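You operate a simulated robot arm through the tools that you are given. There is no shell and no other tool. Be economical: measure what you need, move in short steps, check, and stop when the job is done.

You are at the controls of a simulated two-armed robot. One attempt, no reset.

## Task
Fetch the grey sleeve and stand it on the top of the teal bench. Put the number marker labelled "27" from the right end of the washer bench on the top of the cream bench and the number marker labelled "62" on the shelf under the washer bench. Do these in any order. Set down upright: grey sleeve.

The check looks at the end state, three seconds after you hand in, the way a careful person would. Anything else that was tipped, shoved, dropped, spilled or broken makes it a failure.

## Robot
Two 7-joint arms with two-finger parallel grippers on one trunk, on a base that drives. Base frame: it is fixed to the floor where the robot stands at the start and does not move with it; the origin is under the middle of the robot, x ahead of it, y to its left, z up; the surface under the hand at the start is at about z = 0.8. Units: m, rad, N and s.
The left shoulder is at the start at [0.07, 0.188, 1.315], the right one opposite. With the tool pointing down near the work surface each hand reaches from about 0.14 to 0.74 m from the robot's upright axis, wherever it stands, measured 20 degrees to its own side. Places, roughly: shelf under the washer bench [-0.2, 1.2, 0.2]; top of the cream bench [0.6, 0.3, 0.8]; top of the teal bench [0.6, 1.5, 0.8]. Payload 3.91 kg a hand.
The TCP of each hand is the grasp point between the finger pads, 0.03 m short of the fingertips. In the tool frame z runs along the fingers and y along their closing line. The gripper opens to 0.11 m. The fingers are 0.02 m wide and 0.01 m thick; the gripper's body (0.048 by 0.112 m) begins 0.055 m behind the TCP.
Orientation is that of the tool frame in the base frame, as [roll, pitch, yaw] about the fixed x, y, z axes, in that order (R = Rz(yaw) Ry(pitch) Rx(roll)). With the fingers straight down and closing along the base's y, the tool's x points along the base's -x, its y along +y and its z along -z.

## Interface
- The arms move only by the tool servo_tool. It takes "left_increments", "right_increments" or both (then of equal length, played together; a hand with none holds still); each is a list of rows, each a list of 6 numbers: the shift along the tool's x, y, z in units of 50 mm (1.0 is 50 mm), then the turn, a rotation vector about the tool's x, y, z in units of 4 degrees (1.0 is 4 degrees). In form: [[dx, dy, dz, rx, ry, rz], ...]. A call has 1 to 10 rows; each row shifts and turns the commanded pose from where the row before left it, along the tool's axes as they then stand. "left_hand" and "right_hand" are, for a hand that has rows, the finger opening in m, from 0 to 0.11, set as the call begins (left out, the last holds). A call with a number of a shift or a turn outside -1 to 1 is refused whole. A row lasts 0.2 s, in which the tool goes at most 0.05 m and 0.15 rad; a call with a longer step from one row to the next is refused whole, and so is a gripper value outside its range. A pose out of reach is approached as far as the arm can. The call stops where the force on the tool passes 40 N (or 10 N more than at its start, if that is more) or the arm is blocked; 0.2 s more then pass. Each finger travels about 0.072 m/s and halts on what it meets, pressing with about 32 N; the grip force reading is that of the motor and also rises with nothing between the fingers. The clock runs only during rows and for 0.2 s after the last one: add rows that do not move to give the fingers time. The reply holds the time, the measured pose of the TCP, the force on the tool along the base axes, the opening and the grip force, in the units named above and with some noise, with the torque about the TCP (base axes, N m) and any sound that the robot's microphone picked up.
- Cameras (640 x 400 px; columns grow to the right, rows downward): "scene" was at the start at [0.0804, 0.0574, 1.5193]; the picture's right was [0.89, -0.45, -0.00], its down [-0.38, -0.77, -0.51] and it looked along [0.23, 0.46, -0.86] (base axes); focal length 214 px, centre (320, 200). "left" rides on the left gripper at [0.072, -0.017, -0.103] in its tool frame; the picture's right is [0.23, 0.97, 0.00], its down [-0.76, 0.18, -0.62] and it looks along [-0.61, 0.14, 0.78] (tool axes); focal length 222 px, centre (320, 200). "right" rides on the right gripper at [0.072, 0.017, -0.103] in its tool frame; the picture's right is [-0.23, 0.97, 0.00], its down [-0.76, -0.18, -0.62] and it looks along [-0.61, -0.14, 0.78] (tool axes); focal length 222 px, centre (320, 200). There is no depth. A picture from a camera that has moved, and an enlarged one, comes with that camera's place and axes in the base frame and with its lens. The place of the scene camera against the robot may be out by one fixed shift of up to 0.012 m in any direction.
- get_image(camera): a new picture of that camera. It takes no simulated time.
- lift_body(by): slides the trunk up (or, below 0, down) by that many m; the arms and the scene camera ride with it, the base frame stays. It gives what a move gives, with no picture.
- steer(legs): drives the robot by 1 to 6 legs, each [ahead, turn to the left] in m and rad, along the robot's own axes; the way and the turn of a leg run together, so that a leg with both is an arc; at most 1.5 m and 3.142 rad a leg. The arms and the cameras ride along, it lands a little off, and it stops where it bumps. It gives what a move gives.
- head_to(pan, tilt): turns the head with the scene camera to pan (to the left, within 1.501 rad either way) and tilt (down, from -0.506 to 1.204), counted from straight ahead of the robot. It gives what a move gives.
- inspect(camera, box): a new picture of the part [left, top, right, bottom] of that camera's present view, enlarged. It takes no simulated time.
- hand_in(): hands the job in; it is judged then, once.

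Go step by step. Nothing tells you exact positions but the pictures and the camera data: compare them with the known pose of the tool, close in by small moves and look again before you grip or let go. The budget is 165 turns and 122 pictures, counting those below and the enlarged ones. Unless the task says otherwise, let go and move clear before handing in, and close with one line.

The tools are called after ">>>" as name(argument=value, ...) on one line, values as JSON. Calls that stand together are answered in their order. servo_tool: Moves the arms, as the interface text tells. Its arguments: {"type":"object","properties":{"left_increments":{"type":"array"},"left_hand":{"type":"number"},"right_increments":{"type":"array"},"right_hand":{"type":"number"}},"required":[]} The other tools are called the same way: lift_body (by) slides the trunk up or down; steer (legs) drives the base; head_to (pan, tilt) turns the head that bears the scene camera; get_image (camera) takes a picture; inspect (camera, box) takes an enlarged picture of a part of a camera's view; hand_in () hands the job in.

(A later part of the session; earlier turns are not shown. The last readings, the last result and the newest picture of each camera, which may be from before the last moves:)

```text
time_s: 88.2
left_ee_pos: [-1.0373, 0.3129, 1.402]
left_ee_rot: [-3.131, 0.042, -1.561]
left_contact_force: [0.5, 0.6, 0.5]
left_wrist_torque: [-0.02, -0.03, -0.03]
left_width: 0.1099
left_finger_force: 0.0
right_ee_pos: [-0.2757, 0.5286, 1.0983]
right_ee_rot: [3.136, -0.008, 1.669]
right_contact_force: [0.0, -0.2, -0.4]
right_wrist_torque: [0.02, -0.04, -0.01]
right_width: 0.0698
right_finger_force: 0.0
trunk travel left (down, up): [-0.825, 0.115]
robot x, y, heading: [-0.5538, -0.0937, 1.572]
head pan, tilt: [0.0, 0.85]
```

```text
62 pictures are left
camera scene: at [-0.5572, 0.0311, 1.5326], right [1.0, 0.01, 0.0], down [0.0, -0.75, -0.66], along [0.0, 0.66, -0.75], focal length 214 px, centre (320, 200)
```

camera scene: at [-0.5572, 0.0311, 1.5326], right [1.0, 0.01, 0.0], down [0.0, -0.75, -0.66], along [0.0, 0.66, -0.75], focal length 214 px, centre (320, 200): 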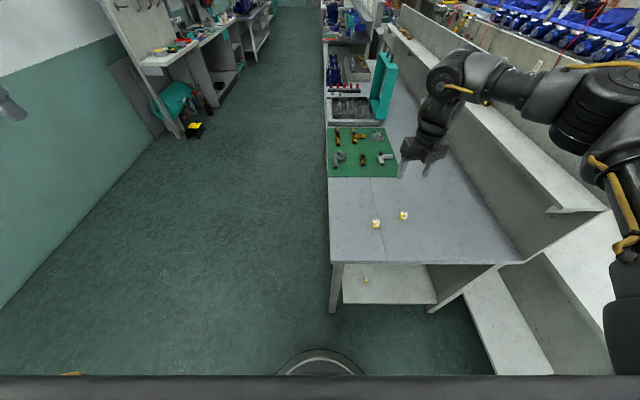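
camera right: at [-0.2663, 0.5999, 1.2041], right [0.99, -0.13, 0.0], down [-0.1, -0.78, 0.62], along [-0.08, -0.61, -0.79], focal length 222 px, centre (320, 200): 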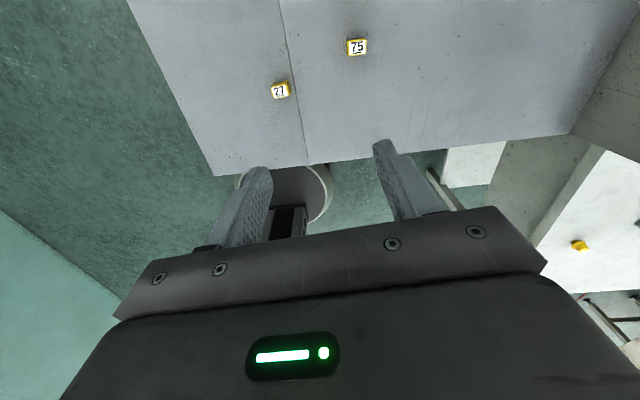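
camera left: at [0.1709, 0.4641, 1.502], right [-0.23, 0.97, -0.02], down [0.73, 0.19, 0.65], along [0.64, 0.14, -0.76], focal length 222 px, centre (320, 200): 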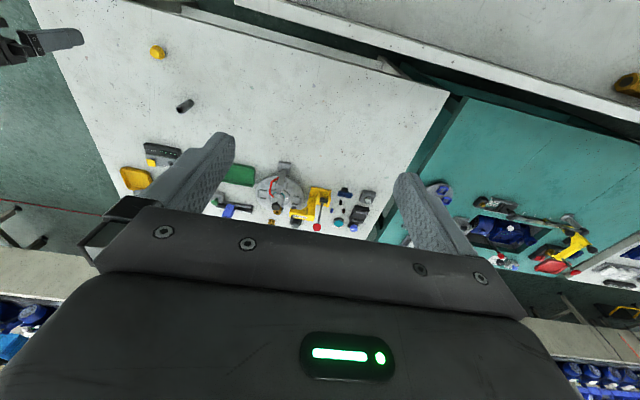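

"27" is at about (-0.338, 0.528). I'll enlarge it to align.

>>> servo_tool(right_increments=[[0.1, -0.9, 0, 0, 0, 0], [0, -0.3, 0.85, 0, 0, 0], [0, 0, 0.9, 0, 0, 0], [0, 0, 0.8, 0, 0, 0], [0, 0, 0, 0, 0, 0]])

>>> inspect(camera="right", box=[240, 60, 400, 160])

```text
time_s: 89.4
left_ee_pos: [-1.0371, 0.3139, 1.4012]
left_ee_rot: [-3.132, 0.045, -1.559]
left_contact_force: [-0.5, 0.1, -0.6]
left_wrist_torque: [0.0, -0.01, -0.02]
left_width: 0.11
left_finger_force: 0.1
right_ee_pos: [-0.3411, 0.5286, 0.9746]
right_ee_rot: [3.137, -0.009, 1.67]
right_contact_force: [-0.3, -0.5, -0.3]
right_wrist_torque: [0.01, -0.01, -0.01]
right_width: 0.0701
right_finger_force: 0.0
trunk travel left (down, up): [-0.825, 0.115]
robot x, y, heading: [-0.5538, -0.0952, 1.575]
head pan, tilt: [0.0, 0.85]
```

```text
4.00 times, centred on (320, 110) of right
camera zoom: at [-0.3303, 0.5991, 1.0781], right [0.99, -0.13, 0.0], down [-0.1, -0.78, 0.62], along [-0.08, -0.61, -0.79], focal length 888 px, centre (320, 560)
```

zoom: 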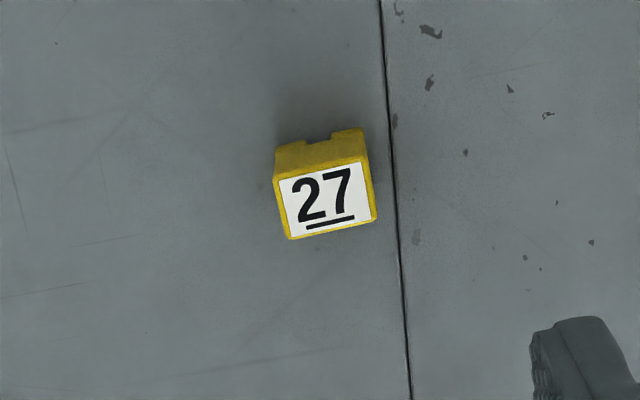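

The tool yaw already matches the marker, and it is centred within 3 mm. I'll descend and grip.

>>> servo_tool(right_increments=[[0, 0.06, 0.9, 0, 0, 0], [0, 0, 0.9, 0, 0, 0], [0, 0, 0.5, 0, 0, 0], [0, 0, 0.43, 0, 0, 0], [0, 0, 0, 0, 0, 0]])

>>> inspect(camera="right", box=[220, 100, 420, 220])

>>> servo_tool(right_increments=[[0, 0, 0, 0, 0, 0], [0, 0, 0, 0, 0, 0], [0, 0, 0, 0, 0, 0], [0, 0, 0, 0, 0, 0], [0, 0, 0, 0, 0, 0]], right_hand=0.0)

>>> servo_tool(right_increments=[[0, 0, -0.5, 0, 0, 0], [0, 0, -0.9, 0, 0, 0], [0, 0, -0.9, 0, 0, 0], [0, 0, -0.9, 0, 0, 0], [0, 0, -0.9, 0, 0, 0], [0, 0, -0.9, 0, 0, 0]])

>>> get_image(camera="right")

```text
time_s: 90.6
left_ee_pos: [-1.0358, 0.3132, 1.4012]
left_ee_rot: [-3.131, 0.043, -1.561]
left_contact_force: [-0.6, 0.0, -1.0]
left_wrist_torque: [0.0, 0.02, 0.0]
left_width: 0.1099
left_finger_force: 0.1
right_ee_pos: [-0.3325, 0.5275, 0.8354]
right_ee_rot: [3.136, -0.01, 1.671]
right_contact_force: [-0.2, -0.5, -0.8]
right_wrist_torque: [-0.04, 0.02, -0.02]
right_width: 0.07
right_finger_force: 0.1
trunk travel left (down, up): [-0.825, 0.115]
robot x, y, heading: [-0.5547, -0.0912, 1.577]
head pan, tilt: [0.0, 0.85]
```

```text
3.20 times, centred on (320, 160) of right
camera zoom: at [-0.3228, 0.5991, 0.9399], right [0.99, -0.13, 0.0], down [-0.1, -0.78, 0.62], along [-0.08, -0.61, -0.79], focal length 711 px, centre (320, 328)
```

zoom: 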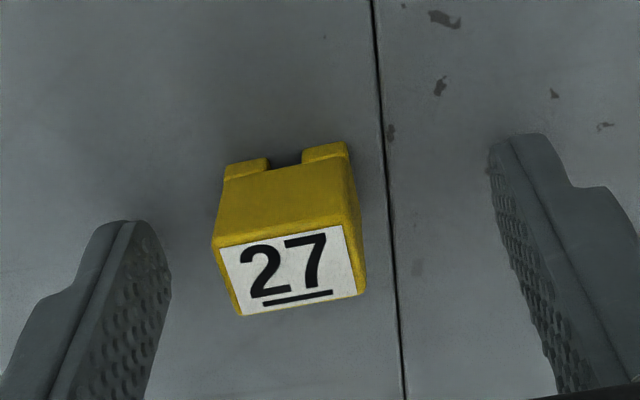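

```text
time_s: 91.8
left_ee_pos: [-1.037, 0.3128, 1.4022]
left_ee_rot: [-3.131, 0.043, -1.561]
left_contact_force: [-0.3, -0.1, 0.2]
left_wrist_torque: [0.02, -0.02, 0.01]
left_width: 0.1099
left_finger_force: 0.0
right_ee_pos: [-0.3327, 0.5276, 0.8355]
right_ee_rot: [3.135, -0.009, 1.672]
right_contact_force: [-0.3, 0.3, -0.2]
right_wrist_torque: [0.01, 0.01, -0.05]
right_width: 0.0249
right_finger_force: 31.8
trunk travel left (down, up): [-0.825, 0.115]
robot x, y, heading: [-0.5559, -0.0957, 1.579]
head pan, tilt: [0.0, 0.85]
```

```text
time_s: 93.2
left_ee_pos: [-1.0386, 0.3119, 1.402]
left_ee_rot: [-3.132, 0.044, -1.561]
left_contact_force: [0.0, -0.4, 0.1]
left_wrist_torque: [0.03, -0.03, -0.01]
left_width: 0.1099
left_finger_force: 0.0
right_ee_pos: [-0.3324, 0.5268, 1.0876]
right_ee_rot: [3.137, -0.006, 1.67]
right_contact_force: [-0.3, -0.8, 0.1]
right_wrist_torque: [0.02, -0.01, -0.02]
right_width: 0.0248
right_finger_force: 31.5
trunk travel left (down, up): [-0.825, 0.115]
robot x, y, heading: [-0.5576, -0.0941, 1.576]
head pan, tilt: [0.0, 0.85]
```

```text
59 pictures are left
camera right: at [-0.3231, 0.5977, 1.1901], right [0.99, -0.13, 0.0], down [-0.1, -0.78, 0.62], along [-0.08, -0.61, -0.79], focal length 222 px, centre (320, 200)
```

right: 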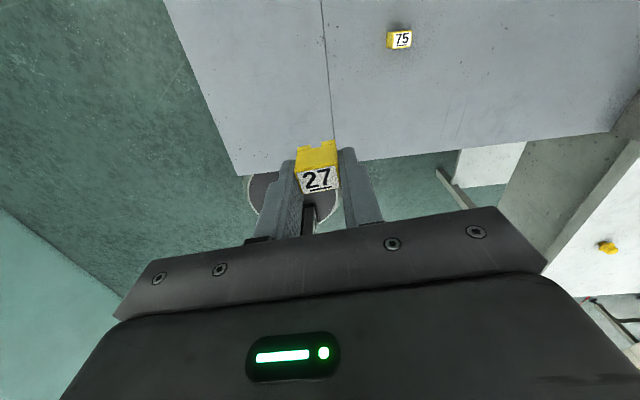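

"27" is in the right hand. I'll raise it above partition height, turn right to face the cream bench, and drive up to it.

>>> servo_tool(right_increments=[[0, 0, -0.9, 0, 0, 0], [0, 0, -0.9, 0, 0, 0], [0, 0, -0.9, 0, 0, 0], [0, 0, -0.9, 0, 0, 0]])

>>> steer(legs=[[0, -1.577], [0.45, 0]])

>>> head_to(pan=0.1, tilt=0.85)

>>> get_image(camera="scene")

```text
time_s: 94.2
left_ee_pos: [-1.0377, 0.3112, 1.4021]
left_ee_rot: [-3.129, 0.043, -1.56]
left_contact_force: [-0.5, -0.2, -0.2]
left_wrist_torque: [0.04, -0.01, 0.0]
left_width: 0.11
left_finger_force: 0.1
right_ee_pos: [-0.3369, 0.525, 1.2673]
right_ee_rot: [3.136, -0.007, 1.67]
right_contact_force: [0.0, -0.4, 1.0]
right_wrist_torque: [0.03, -0.03, -0.01]
right_width: 0.0249
right_finger_force: 31.7
trunk travel left (down, up): [-0.825, 0.115]
robot x, y, heading: [-0.561, -0.0923, 1.576]
head pan, tilt: [0.0, 0.85]
```

```text
time_s: 100.7
left_ee_pos: [0.302, 0.3956, 1.4025]
left_ee_rot: [-3.13, 0.044, -3.124]
left_contact_force: [0.5, -0.3, 0.5]
left_wrist_torque: [0.01, -0.03, 0.01]
left_width: 0.1102
left_finger_force: 0.1
right_ee_pos: [0.5192, -0.3044, 1.2657]
right_ee_rot: [3.138, -0.008, 0.104]
right_contact_force: [-0.5, -0.2, 0.6]
right_wrist_torque: [0.0, -0.02, -0.03]
right_width: 0.0249
right_finger_force: 31.5
trunk travel left (down, up): [-0.825, 0.115]
robot x, y, heading: [-0.1027, -0.084, 0.001]
head pan, tilt: [0.0, 0.85]
```

```text
time_s: 101.4
left_ee_pos: [0.3032, 0.3948, 1.4011]
left_ee_rot: [-3.131, 0.044, -3.125]
left_contact_force: [-0.3, -0.5, 0.1]
left_wrist_torque: [0.01, 0.03, 0.0]
left_width: 0.1102
left_finger_force: 0.1
right_ee_pos: [0.5206, -0.3057, 1.2652]
right_ee_rot: [3.136, -0.008, 0.105]
right_contact_force: [1.4, -0.3, -0.6]
right_wrist_torque: [0.01, 0.0, 0.01]
right_width: 0.0246
right_finger_force: 32.2
trunk travel left (down, up): [-0.825, 0.115]
robot x, y, heading: [-0.1009, -0.0865, 0.009]
head pan, tilt: [0.099, 0.85]
```

```text
58 pictures are left
camera scene: at [0.0264, -0.0818, 1.5327], right [0.11, -0.99, 0.0], down [-0.75, -0.08, -0.66], along [0.66, 0.07, -0.75], focal length 214 px, centre (320, 200)
```

scene: 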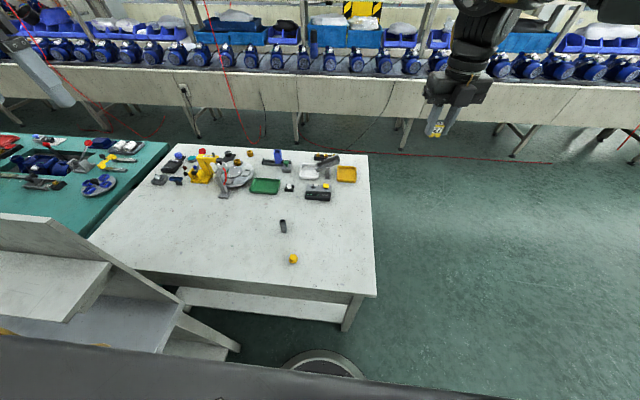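

I'm at the cream bench; the sleeve and the yellow object are at about (0.49, 0.11) and (0.37, 0.05). I'll set "27" on the empty area near (0.54, -0.12).

>>> servo_tool(right_increments=[[0.2, -0.91, 0, 0, 0, 0], [0.2, -0.91, 0, 0, 0, 0], [0.2, -0.91, 0, 0, 0, 0], [0.2, -0.91, 0, 0, 0, 0], [0, 0, 0.9, 0, 0, 0], [0, 0, 0.9, 0, 0, 0], [0, 0, 0.9, 0, 0, 0], [0, 0, 0.9, 0, 0, 0], [0, 0, 0.9, 0, 0, 0]])

>>> get_image(camera="scene")

>>> get_image(camera="right")

```text
time_s: 103.4
left_ee_pos: [0.3051, 0.3952, 1.4014]
left_ee_rot: [-3.132, 0.041, -3.128]
left_contact_force: [-0.3, 0.4, -0.2]
left_wrist_torque: [0.05, 0.06, -0.01]
left_width: 0.1101
left_finger_force: 0.1
right_ee_pos: [0.5446, -0.1194, 1.043]
right_ee_rot: [3.138, -0.005, 0.105]
right_contact_force: [0.0, -0.6, 0.3]
right_wrist_torque: [0.04, -0.04, -0.01]
right_width: 0.025
right_finger_force: 32.3
trunk travel left (down, up): [-0.825, 0.115]
robot x, y, heading: [-0.1021, -0.0864, 0.011]
head pan, tilt: [0.099, 0.85]
```

```text
57 pictures are left
camera scene: at [0.0284, -0.0828, 1.5326], right [0.11, -0.99, 0.0], down [-0.75, -0.08, -0.66], along [0.66, 0.07, -0.75], focal length 214 px, centre (320, 200)
```

scene: 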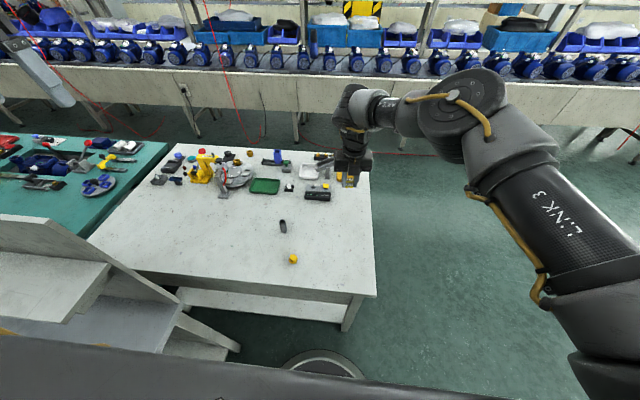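

```text
56 pictures are left
camera right: at [0.6182, -0.1307, 1.1458], right [-0.12, -0.99, 0.0], down [-0.78, 0.1, 0.62], along [-0.61, 0.08, -0.79], focal length 222 px, centre (320, 200)
```

right: 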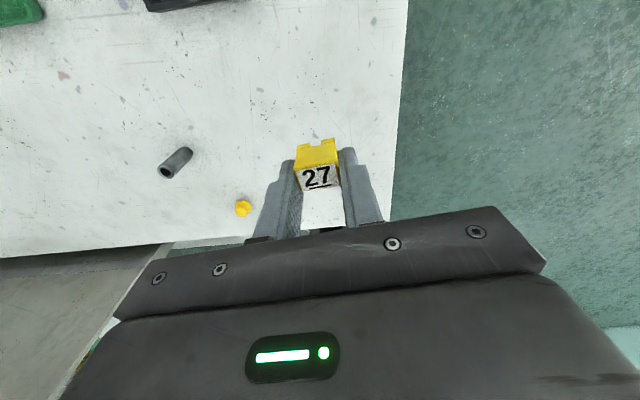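

The area below is clear. I'll descend to just above the surface.

>>> servo_tool(right_increments=[[0, 0, 0.9, 0, 0, 0], [0, 0, 0.9, 0, 0, 0], [0, 0, 0.9, 0, 0, 0], [0, 0, 0.9, 0, 0, 0], [0, 0, 0.25, 0, 0, 0], [0, 0, 0, 0, 0, 0]])

>>> servo_tool(right_increments=[[0, 0, 0.1, 0, 0, 0], [0, 0, 0.08, 0, 0, 0], [0, 0, 0, 0, 0, 0]])

>>> inspect(camera="right", box=[240, 100, 400, 220])

```text
time_s: 104.8
left_ee_pos: [0.3034, 0.3954, 1.4032]
left_ee_rot: [-3.13, 0.042, -3.126]
left_contact_force: [-0.1, 0.2, -0.6]
left_wrist_torque: [0.01, -0.04, 0.01]
left_width: 0.1101
left_finger_force: 0.1
right_ee_pos: [0.5329, -0.1197, 0.8515]
right_ee_rot: [3.136, -0.01, 0.105]
right_contact_force: [0.4, 0.4, -1.0]
right_wrist_torque: [0.02, 0.0, 0.0]
right_width: 0.0247
right_finger_force: 32.4
right hand out of reach, approached as far as the arm can: row 4, 5
trunk travel left (down, up): [-0.825, 0.115]
robot x, y, heading: [-0.104, -0.0841, 0.011]
head pan, tilt: [0.099, 0.85]
```

```text
time_s: 105.6
left_ee_pos: [0.3038, 0.396, 1.4017]
left_ee_rot: [-3.132, 0.044, -3.127]
left_contact_force: [-0.2, 0.0, -1.1]
left_wrist_torque: [0.03, -0.01, 0.02]
left_width: 0.11
left_finger_force: 0.1
right_ee_pos: [0.5284, -0.1215, 0.8421]
right_ee_rot: [3.136, -0.009, 0.105]
right_contact_force: [-0.3, -1.1, 0.3]
right_wrist_torque: [0.0, 0.03, 0.01]
right_width: 0.0246
right_finger_force: 32.0
right hand out of reach, approached as far as the arm can: row 1
trunk travel left (down, up): [-0.825, 0.115]
robot x, y, heading: [-0.1024, -0.0849, 0.01]
head pan, tilt: [0.099, 0.85]
```

```text
3.33 times, centred on (320, 160) of right
camera zoom: at [0.6021, -0.1309, 0.9475], right [-0.12, -0.99, 0.0], down [-0.78, 0.1, 0.62], along [-0.61, 0.07, -0.79], focal length 740 px, centre (320, 333)
```

zoom: 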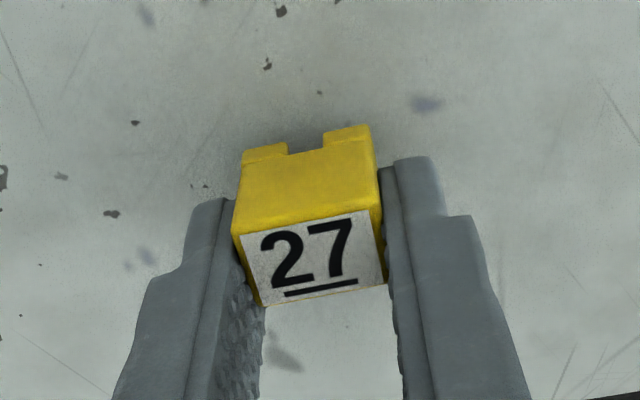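

The hand is within a few millimetres of the surface but near an arm limit, so I'll lower the last bit with the trunk.

>>> lift_body(by=-0.004)

>>> lift_body(by=-0.002)

```text
time_s: 106.1
left_ee_pos: [0.3031, 0.3948, 1.3985]
left_ee_rot: [-3.13, 0.045, -3.124]
left_contact_force: [0.3, 0.3, -0.5]
left_wrist_torque: [0.03, 0.0, 0.0]
left_width: 0.11
left_finger_force: 0.2
right_ee_pos: [0.5285, -0.1201, 0.8391]
right_ee_rot: [3.136, -0.008, 0.105]
right_contact_force: [-0.2, 0.3, 0.2]
right_wrist_torque: [-0.02, -0.02, -0.02]
right_width: 0.0249
right_finger_force: 31.8
trunk travel left (down, up): [-0.821, 0.119]
robot x, y, heading: [-0.1012, -0.0859, 0.006]
head pan, tilt: [0.099, 0.85]
```

```text
time_s: 106.7
left_ee_pos: [0.3035, 0.3953, 1.3947]
left_ee_rot: [-3.132, 0.044, -3.126]
left_contact_force: [0.3, -0.3, -0.1]
left_wrist_torque: [-0.01, -0.01, 0.03]
left_width: 0.1101
left_finger_force: 0.1
right_ee_pos: [0.5297, -0.12, 0.8383]
right_ee_rot: [3.136, -0.009, 0.105]
right_contact_force: [0.2, -0.6, -0.1]
right_wrist_torque: [-0.02, 0.01, 0.02]
right_width: 0.0248
right_finger_force: 32.1
trunk travel left (down, up): [-0.819, 0.121]
robot x, y, heading: [-0.1009, -0.0855, 0.009]
head pan, tilt: [0.099, 0.85]
```

>>> lift_body(by=-0.002)

>>> lift_body(by=-0.001)

```text
time_s: 107.2
left_ee_pos: [0.3024, 0.3941, 1.3926]
left_ee_rot: [-3.132, 0.042, -3.126]
left_contact_force: [0.3, 0.2, -0.5]
left_wrist_torque: [0.0, -0.02, 0.01]
left_width: 0.1101
left_finger_force: 0.0
right_ee_pos: [0.5285, -0.1201, 0.8368]
right_ee_rot: [3.136, -0.008, 0.106]
right_contact_force: [-0.8, -0.5, 5.6]
right_wrist_torque: [0.02, -0.01, 0.01]
right_width: 0.0249
right_finger_force: 31.9
trunk travel left (down, up): [-0.817, 0.123]
robot x, y, heading: [-0.0972, -0.0893, 0.01]
head pan, tilt: [0.099, 0.85]
```

```text
time_s: 107.7
left_ee_pos: [0.3024, 0.3953, 1.3928]
left_ee_rot: [-3.13, 0.046, -3.126]
left_contact_force: [-0.7, 0.5, -0.8]
left_wrist_torque: [0.0, 0.0, -0.01]
left_width: 0.1098
left_finger_force: 0.0
right_ee_pos: [0.5277, -0.1217, 0.8362]
right_ee_rot: [3.136, -0.009, 0.106]
right_contact_force: [0.4, -1.4, 12.6]
right_wrist_torque: [0.05, -0.07, 0.02]
right_width: 0.0246
right_finger_force: 31.8
trunk travel left (down, up): [-0.816, 0.124]
robot x, y, heading: [-0.1029, -0.0888, 0.013]
head pan, tilt: [0.099, 0.85]
```

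"27" is resting on the cream bench (contact force 12 N). I'll open and lift straight up.

>>> servo_tool(right_increments=[[0, 0, 0, 0, 0, 0], [0, 0, 0, 0, 0, 0], [0, 0, 0, 0, 0, 0]], right_hand=0.07)

>>> servo_tool(right_increments=[[0, 0, -0.4, 0, 0, 0], [0, 0, -0.8, 0, 0, 0], [0, 0, -0.9, 0, 0, 0], [0, 0, -0.9, 0, 0, 0], [0, 0, -0.9, 0, 0, 0]])

>>> get_image(camera="right")

>>> get_image(camera="scene")

```text
time_s: 108.5
left_ee_pos: [0.3034, 0.3955, 1.3916]
left_ee_rot: [-3.131, 0.044, -3.125]
left_contact_force: [-0.3, -0.1, 0.7]
left_wrist_torque: [-0.01, 0.01, -0.01]
left_width: 0.11
left_finger_force: 0.0
right_ee_pos: [0.5289, -0.1197, 0.8337]
right_ee_rot: [3.137, -0.006, 0.102]
right_contact_force: [-0.4, -0.5, 0.2]
right_wrist_torque: [-0.01, 0.0, 0.01]
right_width: 0.0701
right_finger_force: 0.0
trunk travel left (down, up): [-0.816, 0.124]
robot x, y, heading: [-0.0985, -0.0867, 0.009]
head pan, tilt: [0.099, 0.85]
```

```text
time_s: 109.7
left_ee_pos: [0.3021, 0.396, 1.3921]
left_ee_rot: [-3.131, 0.043, -3.126]
left_contact_force: [-0.3, -0.8, 0.9]
left_wrist_torque: [0.0, 0.01, 0.01]
left_width: 0.1102
left_finger_force: 0.0
right_ee_pos: [0.5273, -0.1193, 1.03]
right_ee_rot: [3.137, -0.008, 0.104]
right_contact_force: [-0.2, 0.9, -0.7]
right_wrist_torque: [-0.02, -0.03, 0.02]
right_width: 0.07
right_finger_force: 0.1
trunk travel left (down, up): [-0.816, 0.124]
robot x, y, heading: [-0.0994, -0.0848, 0.015]
head pan, tilt: [0.099, 0.85]
```

```text
54 pictures are left
camera right: at [0.6001, -0.13, 1.134], right [-0.12, -0.99, 0.0], down [-0.78, 0.1, 0.62], along [-0.61, 0.07, -0.79], focal length 222 px, centre (320, 200)
```

right: 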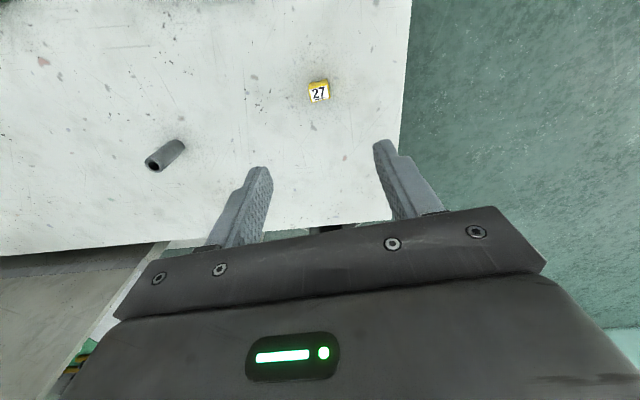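

```text
53 pictures are left
camera scene: at [0.0255, -0.0816, 1.5237], right [0.11, -0.99, 0.0], down [-0.75, -0.08, -0.66], along [0.66, 0.07, -0.75], focal length 214 px, centre (320, 200)
```

scene: 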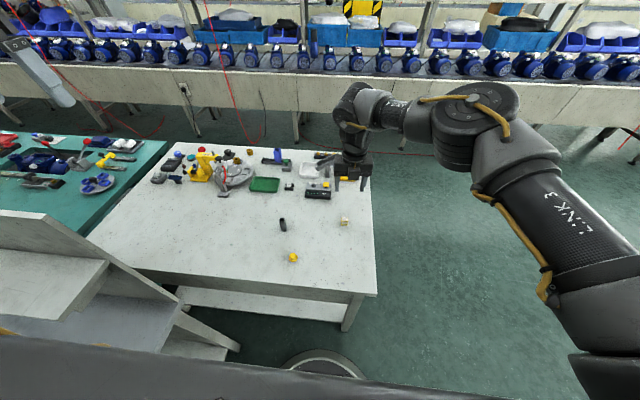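

"27" stands on the cream bench. Next I'll move the right hand aside and bring the left hand over the sleeve.

>>> servo_tool(left_increments=[[-0.6, -0.75, 0, 0, 0, 0], [-0.6, -0.75, 0, 0, 0, 0], [-0.6, -0.75, 0, 0, 0, 0], [-0.6, -0.75, 0, 0, 0, 0], [-0.6, -0.75, 0, 0, 0, 0], [-0.6, -0.75, 0, 0, 0, 0], [0, -0.75, 0.6, 0, 0, 0], [0, 0, 0.95, 0, 0, 0], [0, 0, 0.95, 0, 0, 0], [0, 0, 0.95, 0, 0, 0]], right_increments=[[0, 0.7, -0.5, 0, 0, 0], [0, 0.7, -0.5, 0, 0, 0], [0, 0.7, -0.5, 0, 0, 0], [0, 0.7, -0.5, 0, 0, 0], [0, 0, 0, 0, 0, 0], [0, 0, 0, 0, 0, 0], [0, 0, 0, 0, 0, 0], [0, 0, 0, 0, 0, 0], [0, 0, 0, 0, 0, 0], [0, 0, 0, 0, 0, 0]], left_hand=0.08)

>>> get_image(camera="left")

>>> get_image(camera="scene")

```text
time_s: 111.9
left_ee_pos: [0.4048, 0.181, 1.1374]
left_ee_rot: [-3.131, 0.041, -3.126]
left_contact_force: [0.0, -0.6, -0.3]
left_wrist_torque: [0.01, 0.04, -0.03]
left_width: 0.0801
left_finger_force: 0.0
left hand out of reach, approached as far as the arm can: row 2, 3, 4, 5, 6, 7
right_ee_pos: [0.5435, -0.257, 1.1291]
right_ee_rot: [3.138, -0.005, 0.106]
right_contact_force: [0.9, -0.6, -0.3]
right_wrist_torque: [0.04, 0.06, 0.04]
right_width: 0.0701
right_finger_force: 0.1
trunk travel left (down, up): [-0.816, 0.124]
robot x, y, heading: [-0.1031, -0.0852, 0.011]
head pan, tilt: [0.099, 0.85]
```

```text
52 pictures are left
camera left: at [0.3275, 0.1647, 1.2383], right [-0.24, 0.97, -0.02], down [0.73, 0.2, 0.65], along [0.64, 0.14, -0.76], focal length 222 px, centre (320, 200)
```

left: 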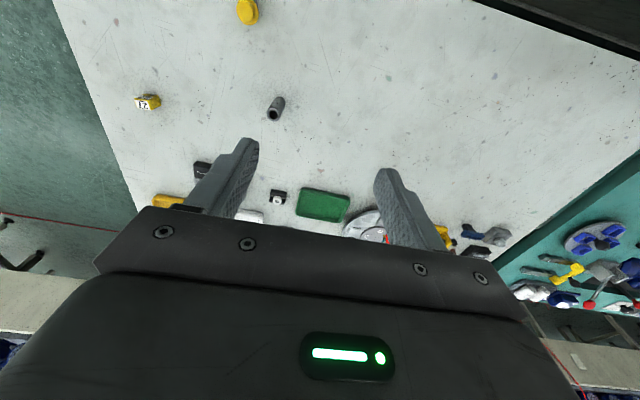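

```text
51 pictures are left
camera scene: at [0.0289, -0.082, 1.5235], right [0.11, -0.99, 0.0], down [-0.75, -0.08, -0.66], along [0.65, 0.07, -0.75], focal length 214 px, centre (320, 200)
```

scene: 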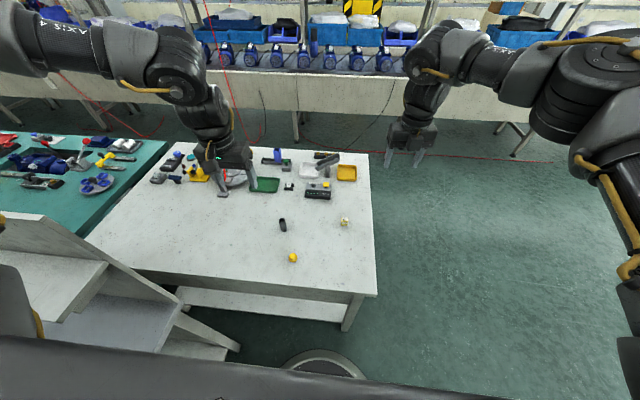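

The sleeve shows at about (0.48, 0.11). I'll level the left tool (it picked up a 2.4° pitch), move over the sleeve and look closer.

>>> servo_tool(left_increments=[[0, 0, 0, 0, 0.6, -1], [0, 0, 0, 0, 0, -1], [0, 0, 0, 0, 0, -1], [0, 0, 0, 0, 0, -1], [0, 0, 0, 0, 0, -1]])

>>> servo_tool(left_increments=[[-0.5, -0.7, 0, 0, 0, 0], [-0.5, -0.7, 0, 0, 0, 0], [0, 0, 0.9, 0, 0, 0], [0, 0, 0.9, 0, 0, 0]])

>>> get_image(camera="left")

```text
time_s: 113.1
left_ee_pos: [0.4278, 0.1998, 1.1445]
left_ee_rot: [-3.131, -0.004, -2.78]
left_contact_force: [0.1, 0.0, -0.2]
left_wrist_torque: [-0.01, 0.01, -0.01]
left_width: 0.0799
left_finger_force: 0.0
left hand out of reach, approached as far as the arm can: row 4, 5
right_ee_pos: [0.5434, -0.2576, 1.131]
right_ee_rot: [3.139, -0.01, 0.104]
right_contact_force: [-0.8, 0.0, 0.3]
right_wrist_torque: [-0.01, -0.02, 0.0]
right_width: 0.0701
right_finger_force: 0.0
trunk travel left (down, up): [-0.816, 0.124]
robot x, y, heading: [-0.0985, -0.0901, 0.011]
head pan, tilt: [0.099, 0.85]
```

```text
time_s: 114.1
left_ee_pos: [0.4446, 0.2142, 1.0676]
left_ee_rot: [-3.127, -0.005, -2.78]
left_contact_force: [0.0, -0.1, -0.1]
left_wrist_torque: [-0.03, 0.0, 0.02]
left_width: 0.08
left_finger_force: 0.1
left hand out of reach, approached as far as the arm can: row 1, 2, 3, 4
right_ee_pos: [0.5418, -0.2583, 1.1299]
right_ee_rot: [3.137, -0.009, 0.104]
right_contact_force: [0.3, -0.1, -0.1]
right_wrist_torque: [-0.02, 0.06, 0.0]
right_width: 0.0698
right_finger_force: 0.0
trunk travel left (down, up): [-0.816, 0.124]
robot x, y, heading: [-0.1051, -0.0884, 0.012]
head pan, tilt: [0.099, 0.85]
```

```text
50 pictures are left
camera left: at [0.3823, 0.1747, 1.1723], right [-0.56, 0.83, -0.01], down [0.65, 0.44, 0.62], along [0.52, 0.34, -0.79], focal length 222 px, centre (320, 200)
```

left: 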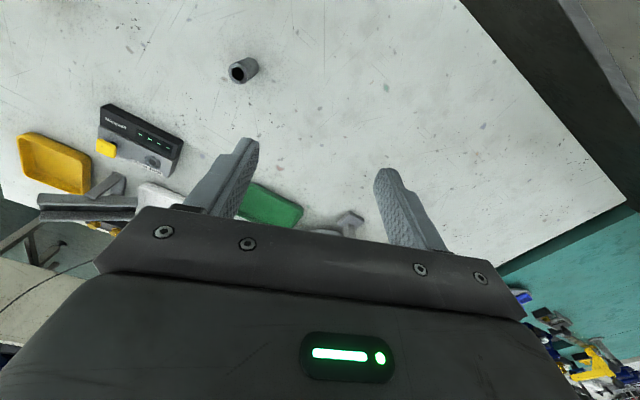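

That yaw direction made it worse, so I'll rotate the other way.

>>> servo_tool(left_increments=[[0, 0, 0, 0, 0, 1], [0, 0, 0, 0, 0, 1], [0, 0, 0, 0, 0, 1], [0, 0, 0, 0, 0, 1], [0, 0, 0, 0, 0, 1], [0, 0, 0, 0, 0, 1], [0, 0, 0, 0, 0, 1], [0, 0, 0, 0, 0, 1], [0, 0, 0, 0, 0, 1], [0, 0, 0, 0, 0, 1]])

>>> servo_tool(left_increments=[[-0.4, -0.7, 0, 0, 0, 0], [-0.4, -0.7, 0, 0, 0, 0], [-0.4, -0.5, 0, 0, 0, 0]])

>>> get_image(camera="left")

```text
time_s: 116.3
left_ee_pos: [0.4431, 0.2142, 1.0667]
left_ee_rot: [-3.133, 0.007, 2.807]
left_contact_force: [-0.6, 0.0, 0.0]
left_wrist_torque: [0.01, -0.04, 0.0]
left_width: 0.0802
left_finger_force: 0.1
right_ee_pos: [0.5428, -0.258, 1.1307]
right_ee_rot: [3.137, -0.008, 0.105]
right_contact_force: [0.0, 0.1, 0.7]
right_wrist_torque: [0.01, 0.04, -0.01]
right_width: 0.0701
right_finger_force: 0.1
trunk travel left (down, up): [-0.816, 0.124]
robot x, y, heading: [-0.1, -0.0877, 0.009]
head pan, tilt: [0.099, 0.85]
```

```text
time_s: 117.1
left_ee_pos: [0.419, 0.1785, 1.0937]
left_ee_rot: [-3.129, 0.007, 2.806]
left_contact_force: [-0.1, 0.3, -0.9]
left_wrist_torque: [0.01, 0.0, 0.05]
left_width: 0.08
left_finger_force: 0.1
left hand out of reach, approached as far as the arm can: row 1, 2, 3
right_ee_pos: [0.5425, -0.2578, 1.1297]
right_ee_rot: [3.136, -0.009, 0.104]
right_contact_force: [0.1, 0.2, 1.1]
right_wrist_torque: [-0.01, 0.01, 0.0]
right_width: 0.07
right_finger_force: 0.0
trunk travel left (down, up): [-0.816, 0.124]
robot x, y, heading: [-0.1033, -0.087, 0.015]
head pan, tilt: [0.099, 0.85]
```

```text
49 pictures are left
camera left: at [0.3431, 0.1884, 1.1967], right [0.11, 0.99, -0.01], down [0.78, -0.07, 0.63], along [0.62, -0.08, -0.78], focal length 222 px, centre (320, 200)
```

left: 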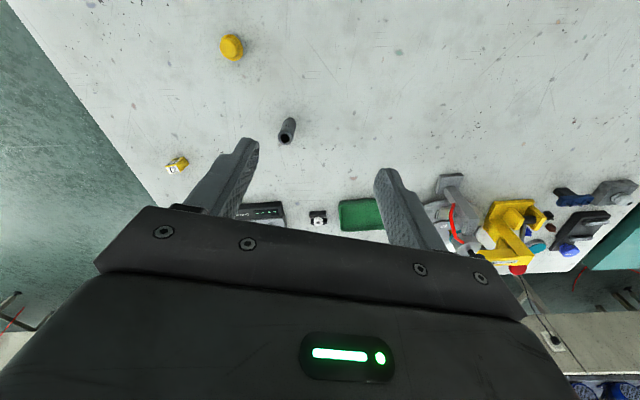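

The sleeve is at about (0.478, 0.110), but the left arm won't reach further inward. I'll turn and nudge the base instead, so the hand swings over it.

>>> steer(legs=[[0, -0.13], [0.033, 0]])

>>> get_image(camera="left")

```text
time_s: 118.5
left_ee_pos: [0.4733, 0.107, 1.0968]
left_ee_rot: [-3.129, 0.015, 2.676]
left_contact_force: [0.0, 0.7, 0.3]
left_wrist_torque: [-0.02, 0.02, -0.01]
left_width: 0.0799
left_finger_force: 0.0
right_ee_pos: [0.5398, -0.3425, 1.136]
right_ee_rot: [3.133, -0.015, -0.021]
right_contact_force: [0.5, -0.6, -0.4]
right_wrist_torque: [0.04, 0.0, -0.01]
right_width: 0.0702
right_finger_force: 0.0
trunk travel left (down, up): [-0.816, 0.124]
robot x, y, heading: [-0.072, -0.0934, -0.123]
head pan, tilt: [0.099, 0.85]
```

```text
48 pictures are left
camera left: at [0.3998, 0.1273, 1.1997], right [0.23, 0.97, -0.01], down [0.76, -0.17, 0.63], along [0.61, -0.16, -0.77], focal length 222 px, centre (320, 200)
```

left: 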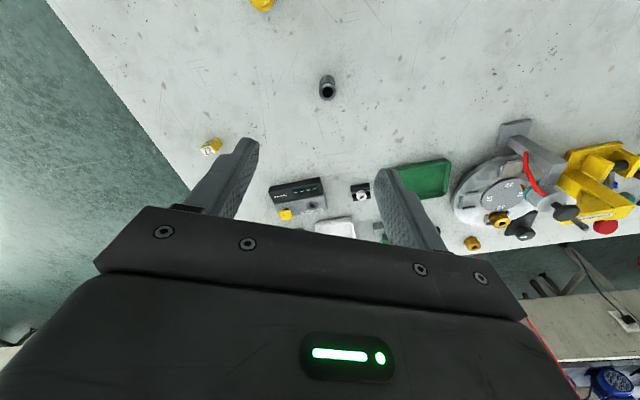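

The sleeve is nearly centred between the fingers. I'll descend partway and check again.

>>> servo_tool(left_increments=[[0, 0, 0.8, 0, 0, 0], [0, 0, 0.8, 0, 0, 0], [0, 0, 0.8, 0, 0, 0], [0, 0, 0, 0, 0, 0]])

>>> get_image(camera="left")

>>> inspect(camera="scene", box=[200, 140, 380, 280])

```text
time_s: 119.5
left_ee_pos: [0.4589, 0.1426, 1.0038]
left_ee_rot: [-3.13, 0.011, 2.677]
left_contact_force: [1.1, -0.1, 0.4]
left_wrist_torque: [0.02, 0.02, 0.03]
left_width: 0.0801
left_finger_force: 0.0
left hand out of reach, approached as far as the arm can: row 1, 2, 3
right_ee_pos: [0.5464, -0.3452, 1.1318]
right_ee_rot: [3.137, -0.008, -0.023]
right_contact_force: [-0.6, -0.2, 0.4]
right_wrist_torque: [0.01, -0.01, 0.02]
right_width: 0.07
right_finger_force: 0.1
trunk travel left (down, up): [-0.816, 0.124]
robot x, y, heading: [-0.0655, -0.0866, -0.118]
head pan, tilt: [0.099, 0.85]
```

```text
47 pictures are left
camera left: at [0.3851, 0.1628, 1.1071], right [0.23, 0.97, -0.01], down [0.76, -0.17, 0.63], along [0.61, -0.16, -0.78], focal length 222 px, centre (320, 200)
```

left: 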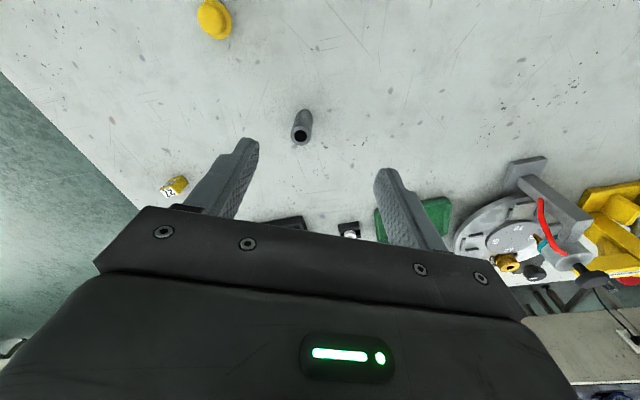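

```text
2.86 times, centred on (290, 210) of scene
camera zoom: at [0.0624, -0.1036, 1.5233], right [-0.02, -1.0, 0.0], down [-0.75, 0.02, -0.66], along [0.66, -0.01, -0.75], focal length 613 px, centre (406, 171)
```

zoom: 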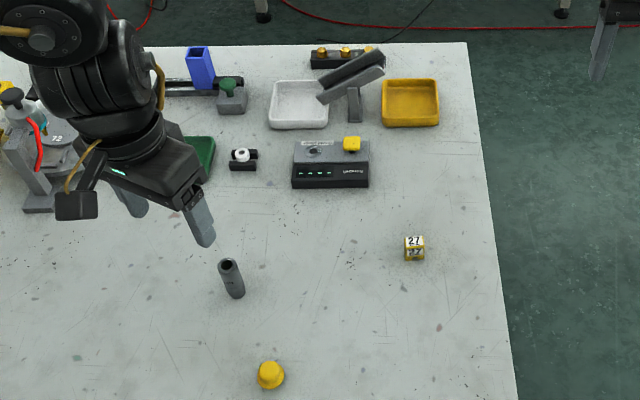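

The left arm is still limited on descent. I'll try more wrist yaw the same way, then test the descent again.

>>> servo_tool(left_increments=[[0, 0, -0.3, 0, 0, 1], [0, 0, -0.3, 0, 0, 1], [0, 0, 0, 0, 0, 1], [0, 0, 0, 0, 0, 1], [0, 0, 0, 0, 0, 1], [0, 0, 0, 0, 0, 1], [0, 0, 0, 0, 0, 1], [0, 0, 0, 0, 0, 1], [0, 0, 0, 0, 0, 1], [0, 0, 0, 0, 0, 1]])

>>> servo_tool(left_increments=[[0, -0.5, 0, 0, 0, 0], [0, 0, 0.5, 0, 0, 0]])

```text
time_s: 121.7
left_ee_pos: [0.4571, 0.1463, 1.0369]
left_ee_rot: [-3.14, 0.016, 1.978]
left_contact_force: [0.2, 0.0, 0.6]
left_wrist_torque: [-0.03, 0.01, 0.02]
left_width: 0.0801
left_finger_force: 0.1
right_ee_pos: [0.5449, -0.3436, 1.1331]
right_ee_rot: [3.138, -0.011, -0.021]
right_contact_force: [0.1, 1.0, -0.3]
right_wrist_torque: [0.02, -0.01, -0.02]
right_width: 0.0698
right_finger_force: 0.1
trunk travel left (down, up): [-0.816, 0.124]
robot x, y, heading: [-0.0677, -0.0911, -0.114]
head pan, tilt: [0.099, 0.85]
```

```text
time_s: 122.3
left_ee_pos: [0.4358, 0.1367, 1.011]
left_ee_rot: [-3.138, 0.014, 1.979]
left_contact_force: [-0.3, -0.3, -0.1]
left_wrist_torque: [0.0, -0.01, 0.0]
left_width: 0.08
left_finger_force: 0.0
right_ee_pos: [0.5457, -0.3422, 1.1321]
right_ee_rot: [3.134, -0.011, -0.024]
right_contact_force: [0.1, 0.4, 0.3]
right_wrist_torque: [0.0, 0.02, 0.01]
right_width: 0.07
right_finger_force: 0.1
trunk travel left (down, up): [-0.816, 0.124]
robot x, y, heading: [-0.0643, -0.0925, -0.118]
head pan, tilt: [0.099, 0.85]
```

It's moving freely now. I'll centre over the sleeve and look.

>>> servo_tool(left_increments=[[-0.42, 0.28, 0, 0, 0, 0], [-0.42, 0.28, 0, 0, 0, 0], [0, 0, 0.6, 0, 0, 0], [0, 0, 0, 0, 0, 0]])

>>> get_image(camera="left")

>>> inspect(camera="scene", box=[200, 140, 380, 280])

```text
time_s: 123.3
left_ee_pos: [0.4598, 0.1409, 1.0109]
left_ee_rot: [-3.141, 0.016, 1.979]
left_contact_force: [0.1, -0.3, 0.4]
left_wrist_torque: [-0.01, -0.03, 0.03]
left_width: 0.08
left_finger_force: 0.1
left hand out of reach, approached as far as the arm can: row 1, 2, 3
right_ee_pos: [0.5439, -0.3432, 1.1326]
right_ee_rot: [3.136, -0.012, -0.022]
right_contact_force: [0.5, 0.4, 0.3]
right_wrist_torque: [0.0, 0.03, 0.01]
right_width: 0.0701
right_finger_force: 0.0
trunk travel left (down, up): [-0.816, 0.124]
robot x, y, heading: [-0.0693, -0.0923, -0.122]
head pan, tilt: [0.099, 0.85]
```

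```text
45 pictures are left
camera left: at [0.413, 0.2024, 1.1127], right [0.8, 0.6, -0.01], down [0.46, -0.62, 0.64], along [0.38, -0.51, -0.77], focal length 222 px, centre (320, 200)
```

left: 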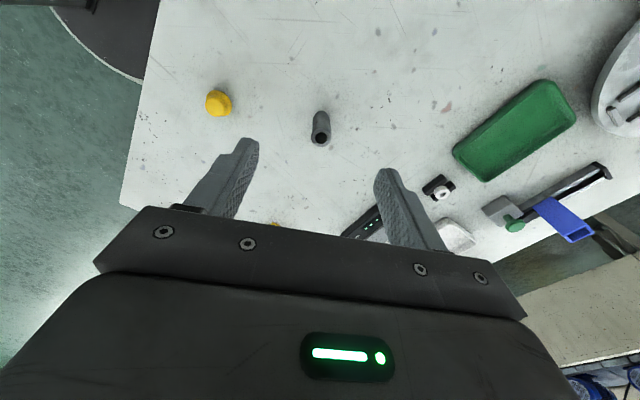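

```text
2.86 times, centred on (290, 210) of scene
camera zoom: at [0.0592, -0.1027, 1.5237], right [-0.02, -1.0, 0.0], down [-0.75, 0.01, -0.66], along [0.66, -0.01, -0.75], focal length 613 px, centre (406, 171)
```

zoom: 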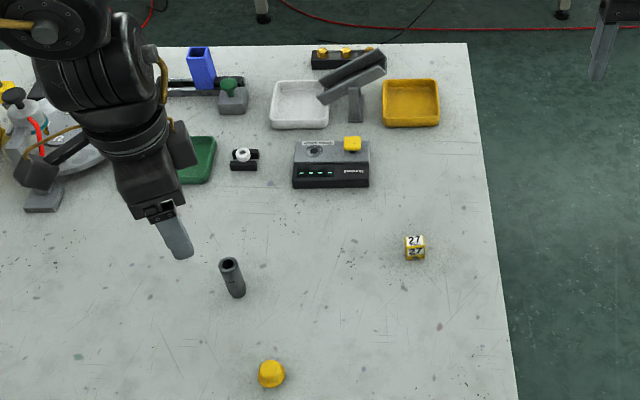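

Inward motion is blocked in this arm posture, but base turns and trunk lift can do the fine positioning. I'll nudge the base so the hand centres over the sleeve at (0.478, 0.113).

>>> steer(legs=[[0, -0.05], [0.006, 0]])

>>> get_image(camera="left")

```text
time_s: 124.5
left_ee_pos: [0.475, 0.1112, 1.0115]
left_ee_rot: [-3.141, 0.015, 1.928]
left_contact_force: [-0.8, 0.1, 0.4]
left_wrist_torque: [-0.02, 0.02, -0.02]
left_width: 0.08
left_finger_force: 0.0
right_ee_pos: [0.5351, -0.3764, 1.1328]
right_ee_rot: [3.137, -0.012, -0.075]
right_contact_force: [0.6, 0.8, 0.0]
right_wrist_torque: [0.03, -0.03, -0.04]
right_width: 0.0699
right_finger_force: 0.1
trunk travel left (down, up): [-0.816, 0.124]
robot x, y, heading: [-0.0634, -0.0955, -0.177]
head pan, tilt: [0.099, 0.85]
```

```text
43 pictures are left
camera left: at [0.4317, 0.175, 1.1139], right [0.83, 0.55, 0.0], down [0.43, -0.64, 0.64], along [0.35, -0.53, -0.77], focal length 222 px, centre (320, 200)
```

left: 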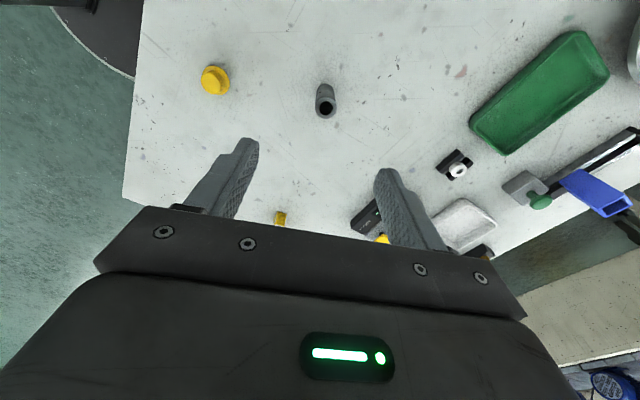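

The hand is within about 5 mm of the sleeve's axis. I'll lower the trunk to just above the sleeve and verify.

>>> lift_body(by=-0.095)

>>> get_image(camera="left")

```text
time_s: 125.8
left_ee_pos: [0.4749, 0.1124, 0.9157]
left_ee_rot: [-3.137, 0.021, 1.929]
left_contact_force: [0.8, -0.2, 0.1]
left_wrist_torque: [-0.01, -0.02, 0.02]
left_width: 0.0801
left_finger_force: 0.2
right_ee_pos: [0.5366, -0.3753, 1.038]
right_ee_rot: [3.137, -0.011, -0.075]
right_contact_force: [-0.5, 0.2, 1.0]
right_wrist_torque: [-0.02, -0.02, 0.03]
right_width: 0.07
right_finger_force: 0.0
trunk travel left (down, up): [-0.721, 0.219]
robot x, y, heading: [-0.065, -0.0945, -0.169]
head pan, tilt: [0.099, 0.85]
```

```text
42 pictures are left
camera left: at [0.4333, 0.1765, 1.0177], right [0.83, 0.55, -0.01], down [0.43, -0.64, 0.64], along [0.35, -0.53, -0.77], focal length 222 px, centre (320, 200)
```

left: 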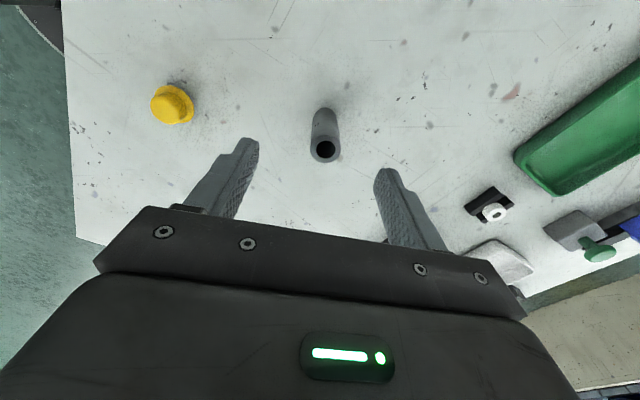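

The sleeve's axis is about 7 mm to one side of the finger line, at (0.476, 0.120). I'll correct that with the arm and check.

>>> servo_tool(left_increments=[[0.13, 0.07, 0, 0, 0, 0], [0, 0, 0, 0, 0, 0]])

>>> inspect(camera="left", box=[220, 80, 420, 220])

```text
time_s: 126.4
left_ee_pos: [0.4769, 0.1193, 0.9159]
left_ee_rot: [-3.141, 0.017, 1.93]
left_contact_force: [-0.6, 0.1, 1.3]
left_wrist_torque: [0.05, 0.01, -0.01]
left_width: 0.0798
left_finger_force: 0.1
right_ee_pos: [0.5368, -0.3746, 1.0387]
right_ee_rot: [3.137, -0.01, -0.075]
right_contact_force: [0.6, 0.2, -0.4]
right_wrist_torque: [0.01, 0.0, 0.02]
right_width: 0.0702
right_finger_force: 0.0
trunk travel left (down, up): [-0.721, 0.219]
robot x, y, heading: [-0.0659, -0.0909, -0.168]
head pan, tilt: [0.099, 0.85]
```

```text
2.86 times, centred on (320, 150) of left
camera zoom: at [0.4344, 0.1839, 1.018], right [0.83, 0.55, -0.01], down [0.43, -0.64, 0.64], along [0.35, -0.53, -0.77], focal length 635 px, centre (320, 343)
```

zoom: 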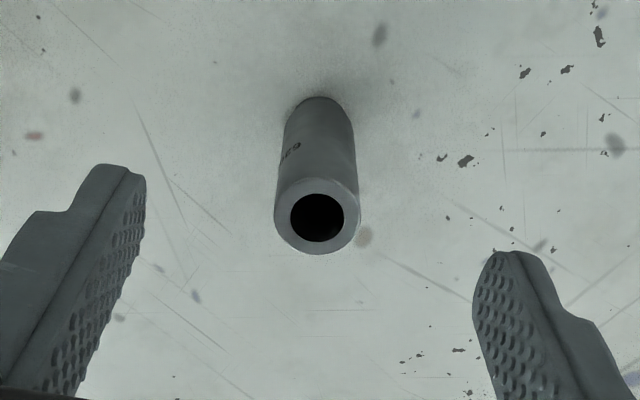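

The sleeve is now centred. I'll lower around it and close.

>>> lift_body(by=-0.074)

>>> inspect(camera="left", box=[220, 80, 420, 220])

>>> servo_tool(left_increments=[[0, 0, 0, 0, 0, 0], [0, 0, 0, 0, 0, 0], [0, 0, 0, 0, 0, 0], [0, 0, 0, 0, 0, 0], [0, 0, 0, 0, 0, 0]], left_hand=0.0)

>>> inspect(camera="left", box=[220, 80, 420, 220])

```text
time_s: 127.5
left_ee_pos: [0.4772, 0.1188, 0.8426]
left_ee_rot: [-3.139, 0.018, 1.927]
left_contact_force: [-0.1, 0.0, 0.8]
left_wrist_torque: [0.02, 0.0, -0.01]
left_width: 0.0801
left_finger_force: 0.0
right_ee_pos: [0.5358, -0.3759, 0.9645]
right_ee_rot: [3.138, -0.012, -0.076]
right_contact_force: [-0.2, -0.4, -0.4]
right_wrist_torque: [-0.02, 0.0, 0.0]
right_width: 0.07
right_finger_force: 0.0
trunk travel left (down, up): [-0.647, 0.293]
robot x, y, heading: [-0.0587, -0.095, -0.169]
head pan, tilt: [0.099, 0.85]
```

```text
2.86 times, centred on (320, 150) of left
camera zoom: at [0.4343, 0.1839, 0.9442], right [0.83, 0.55, -0.01], down [0.43, -0.64, 0.64], along [0.35, -0.53, -0.77], focal length 635 px, centre (320, 343)
```

zoom: 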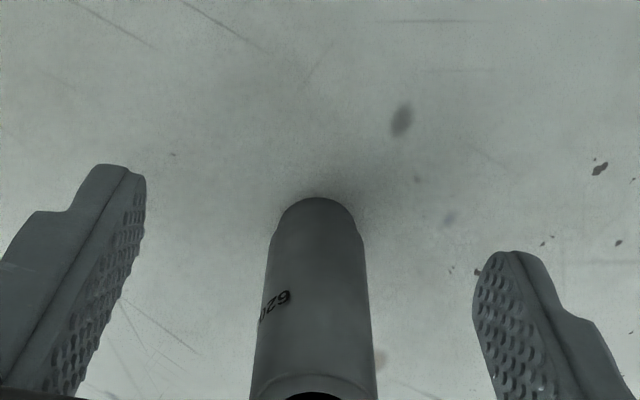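

```text
time_s: 128.7
left_ee_pos: [0.4757, 0.1206, 0.8418]
left_ee_rot: [-3.14, 0.021, 1.929]
left_contact_force: [0.6, 0.1, 0.1]
left_wrist_torque: [0.0, 0.02, -0.04]
left_width: 0.0225
left_finger_force: 32.0
right_ee_pos: [0.536, -0.3744, 0.9638]
right_ee_rot: [3.136, -0.01, -0.076]
right_contact_force: [-0.3, 0.3, -1.0]
right_wrist_torque: [0.01, 0.0, 0.02]
right_width: 0.0701
right_finger_force: 0.1
trunk travel left (down, up): [-0.647, 0.293]
robot x, y, heading: [-0.0593, -0.0913, -0.171]
head pan, tilt: [0.099, 0.85]
```

```text
2.86 times, centred on (320, 150) of left
camera zoom: at [0.4344, 0.184, 0.944], right [0.83, 0.55, -0.01], down [0.43, -0.64, 0.64], along [0.35, -0.53, -0.77], focal length 635 px, centre (320, 343)
```

zoom: 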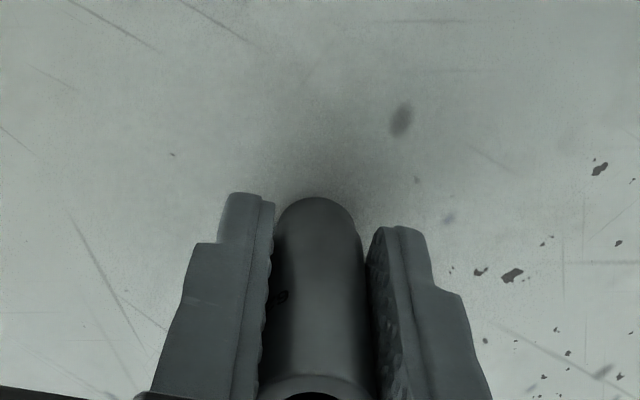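

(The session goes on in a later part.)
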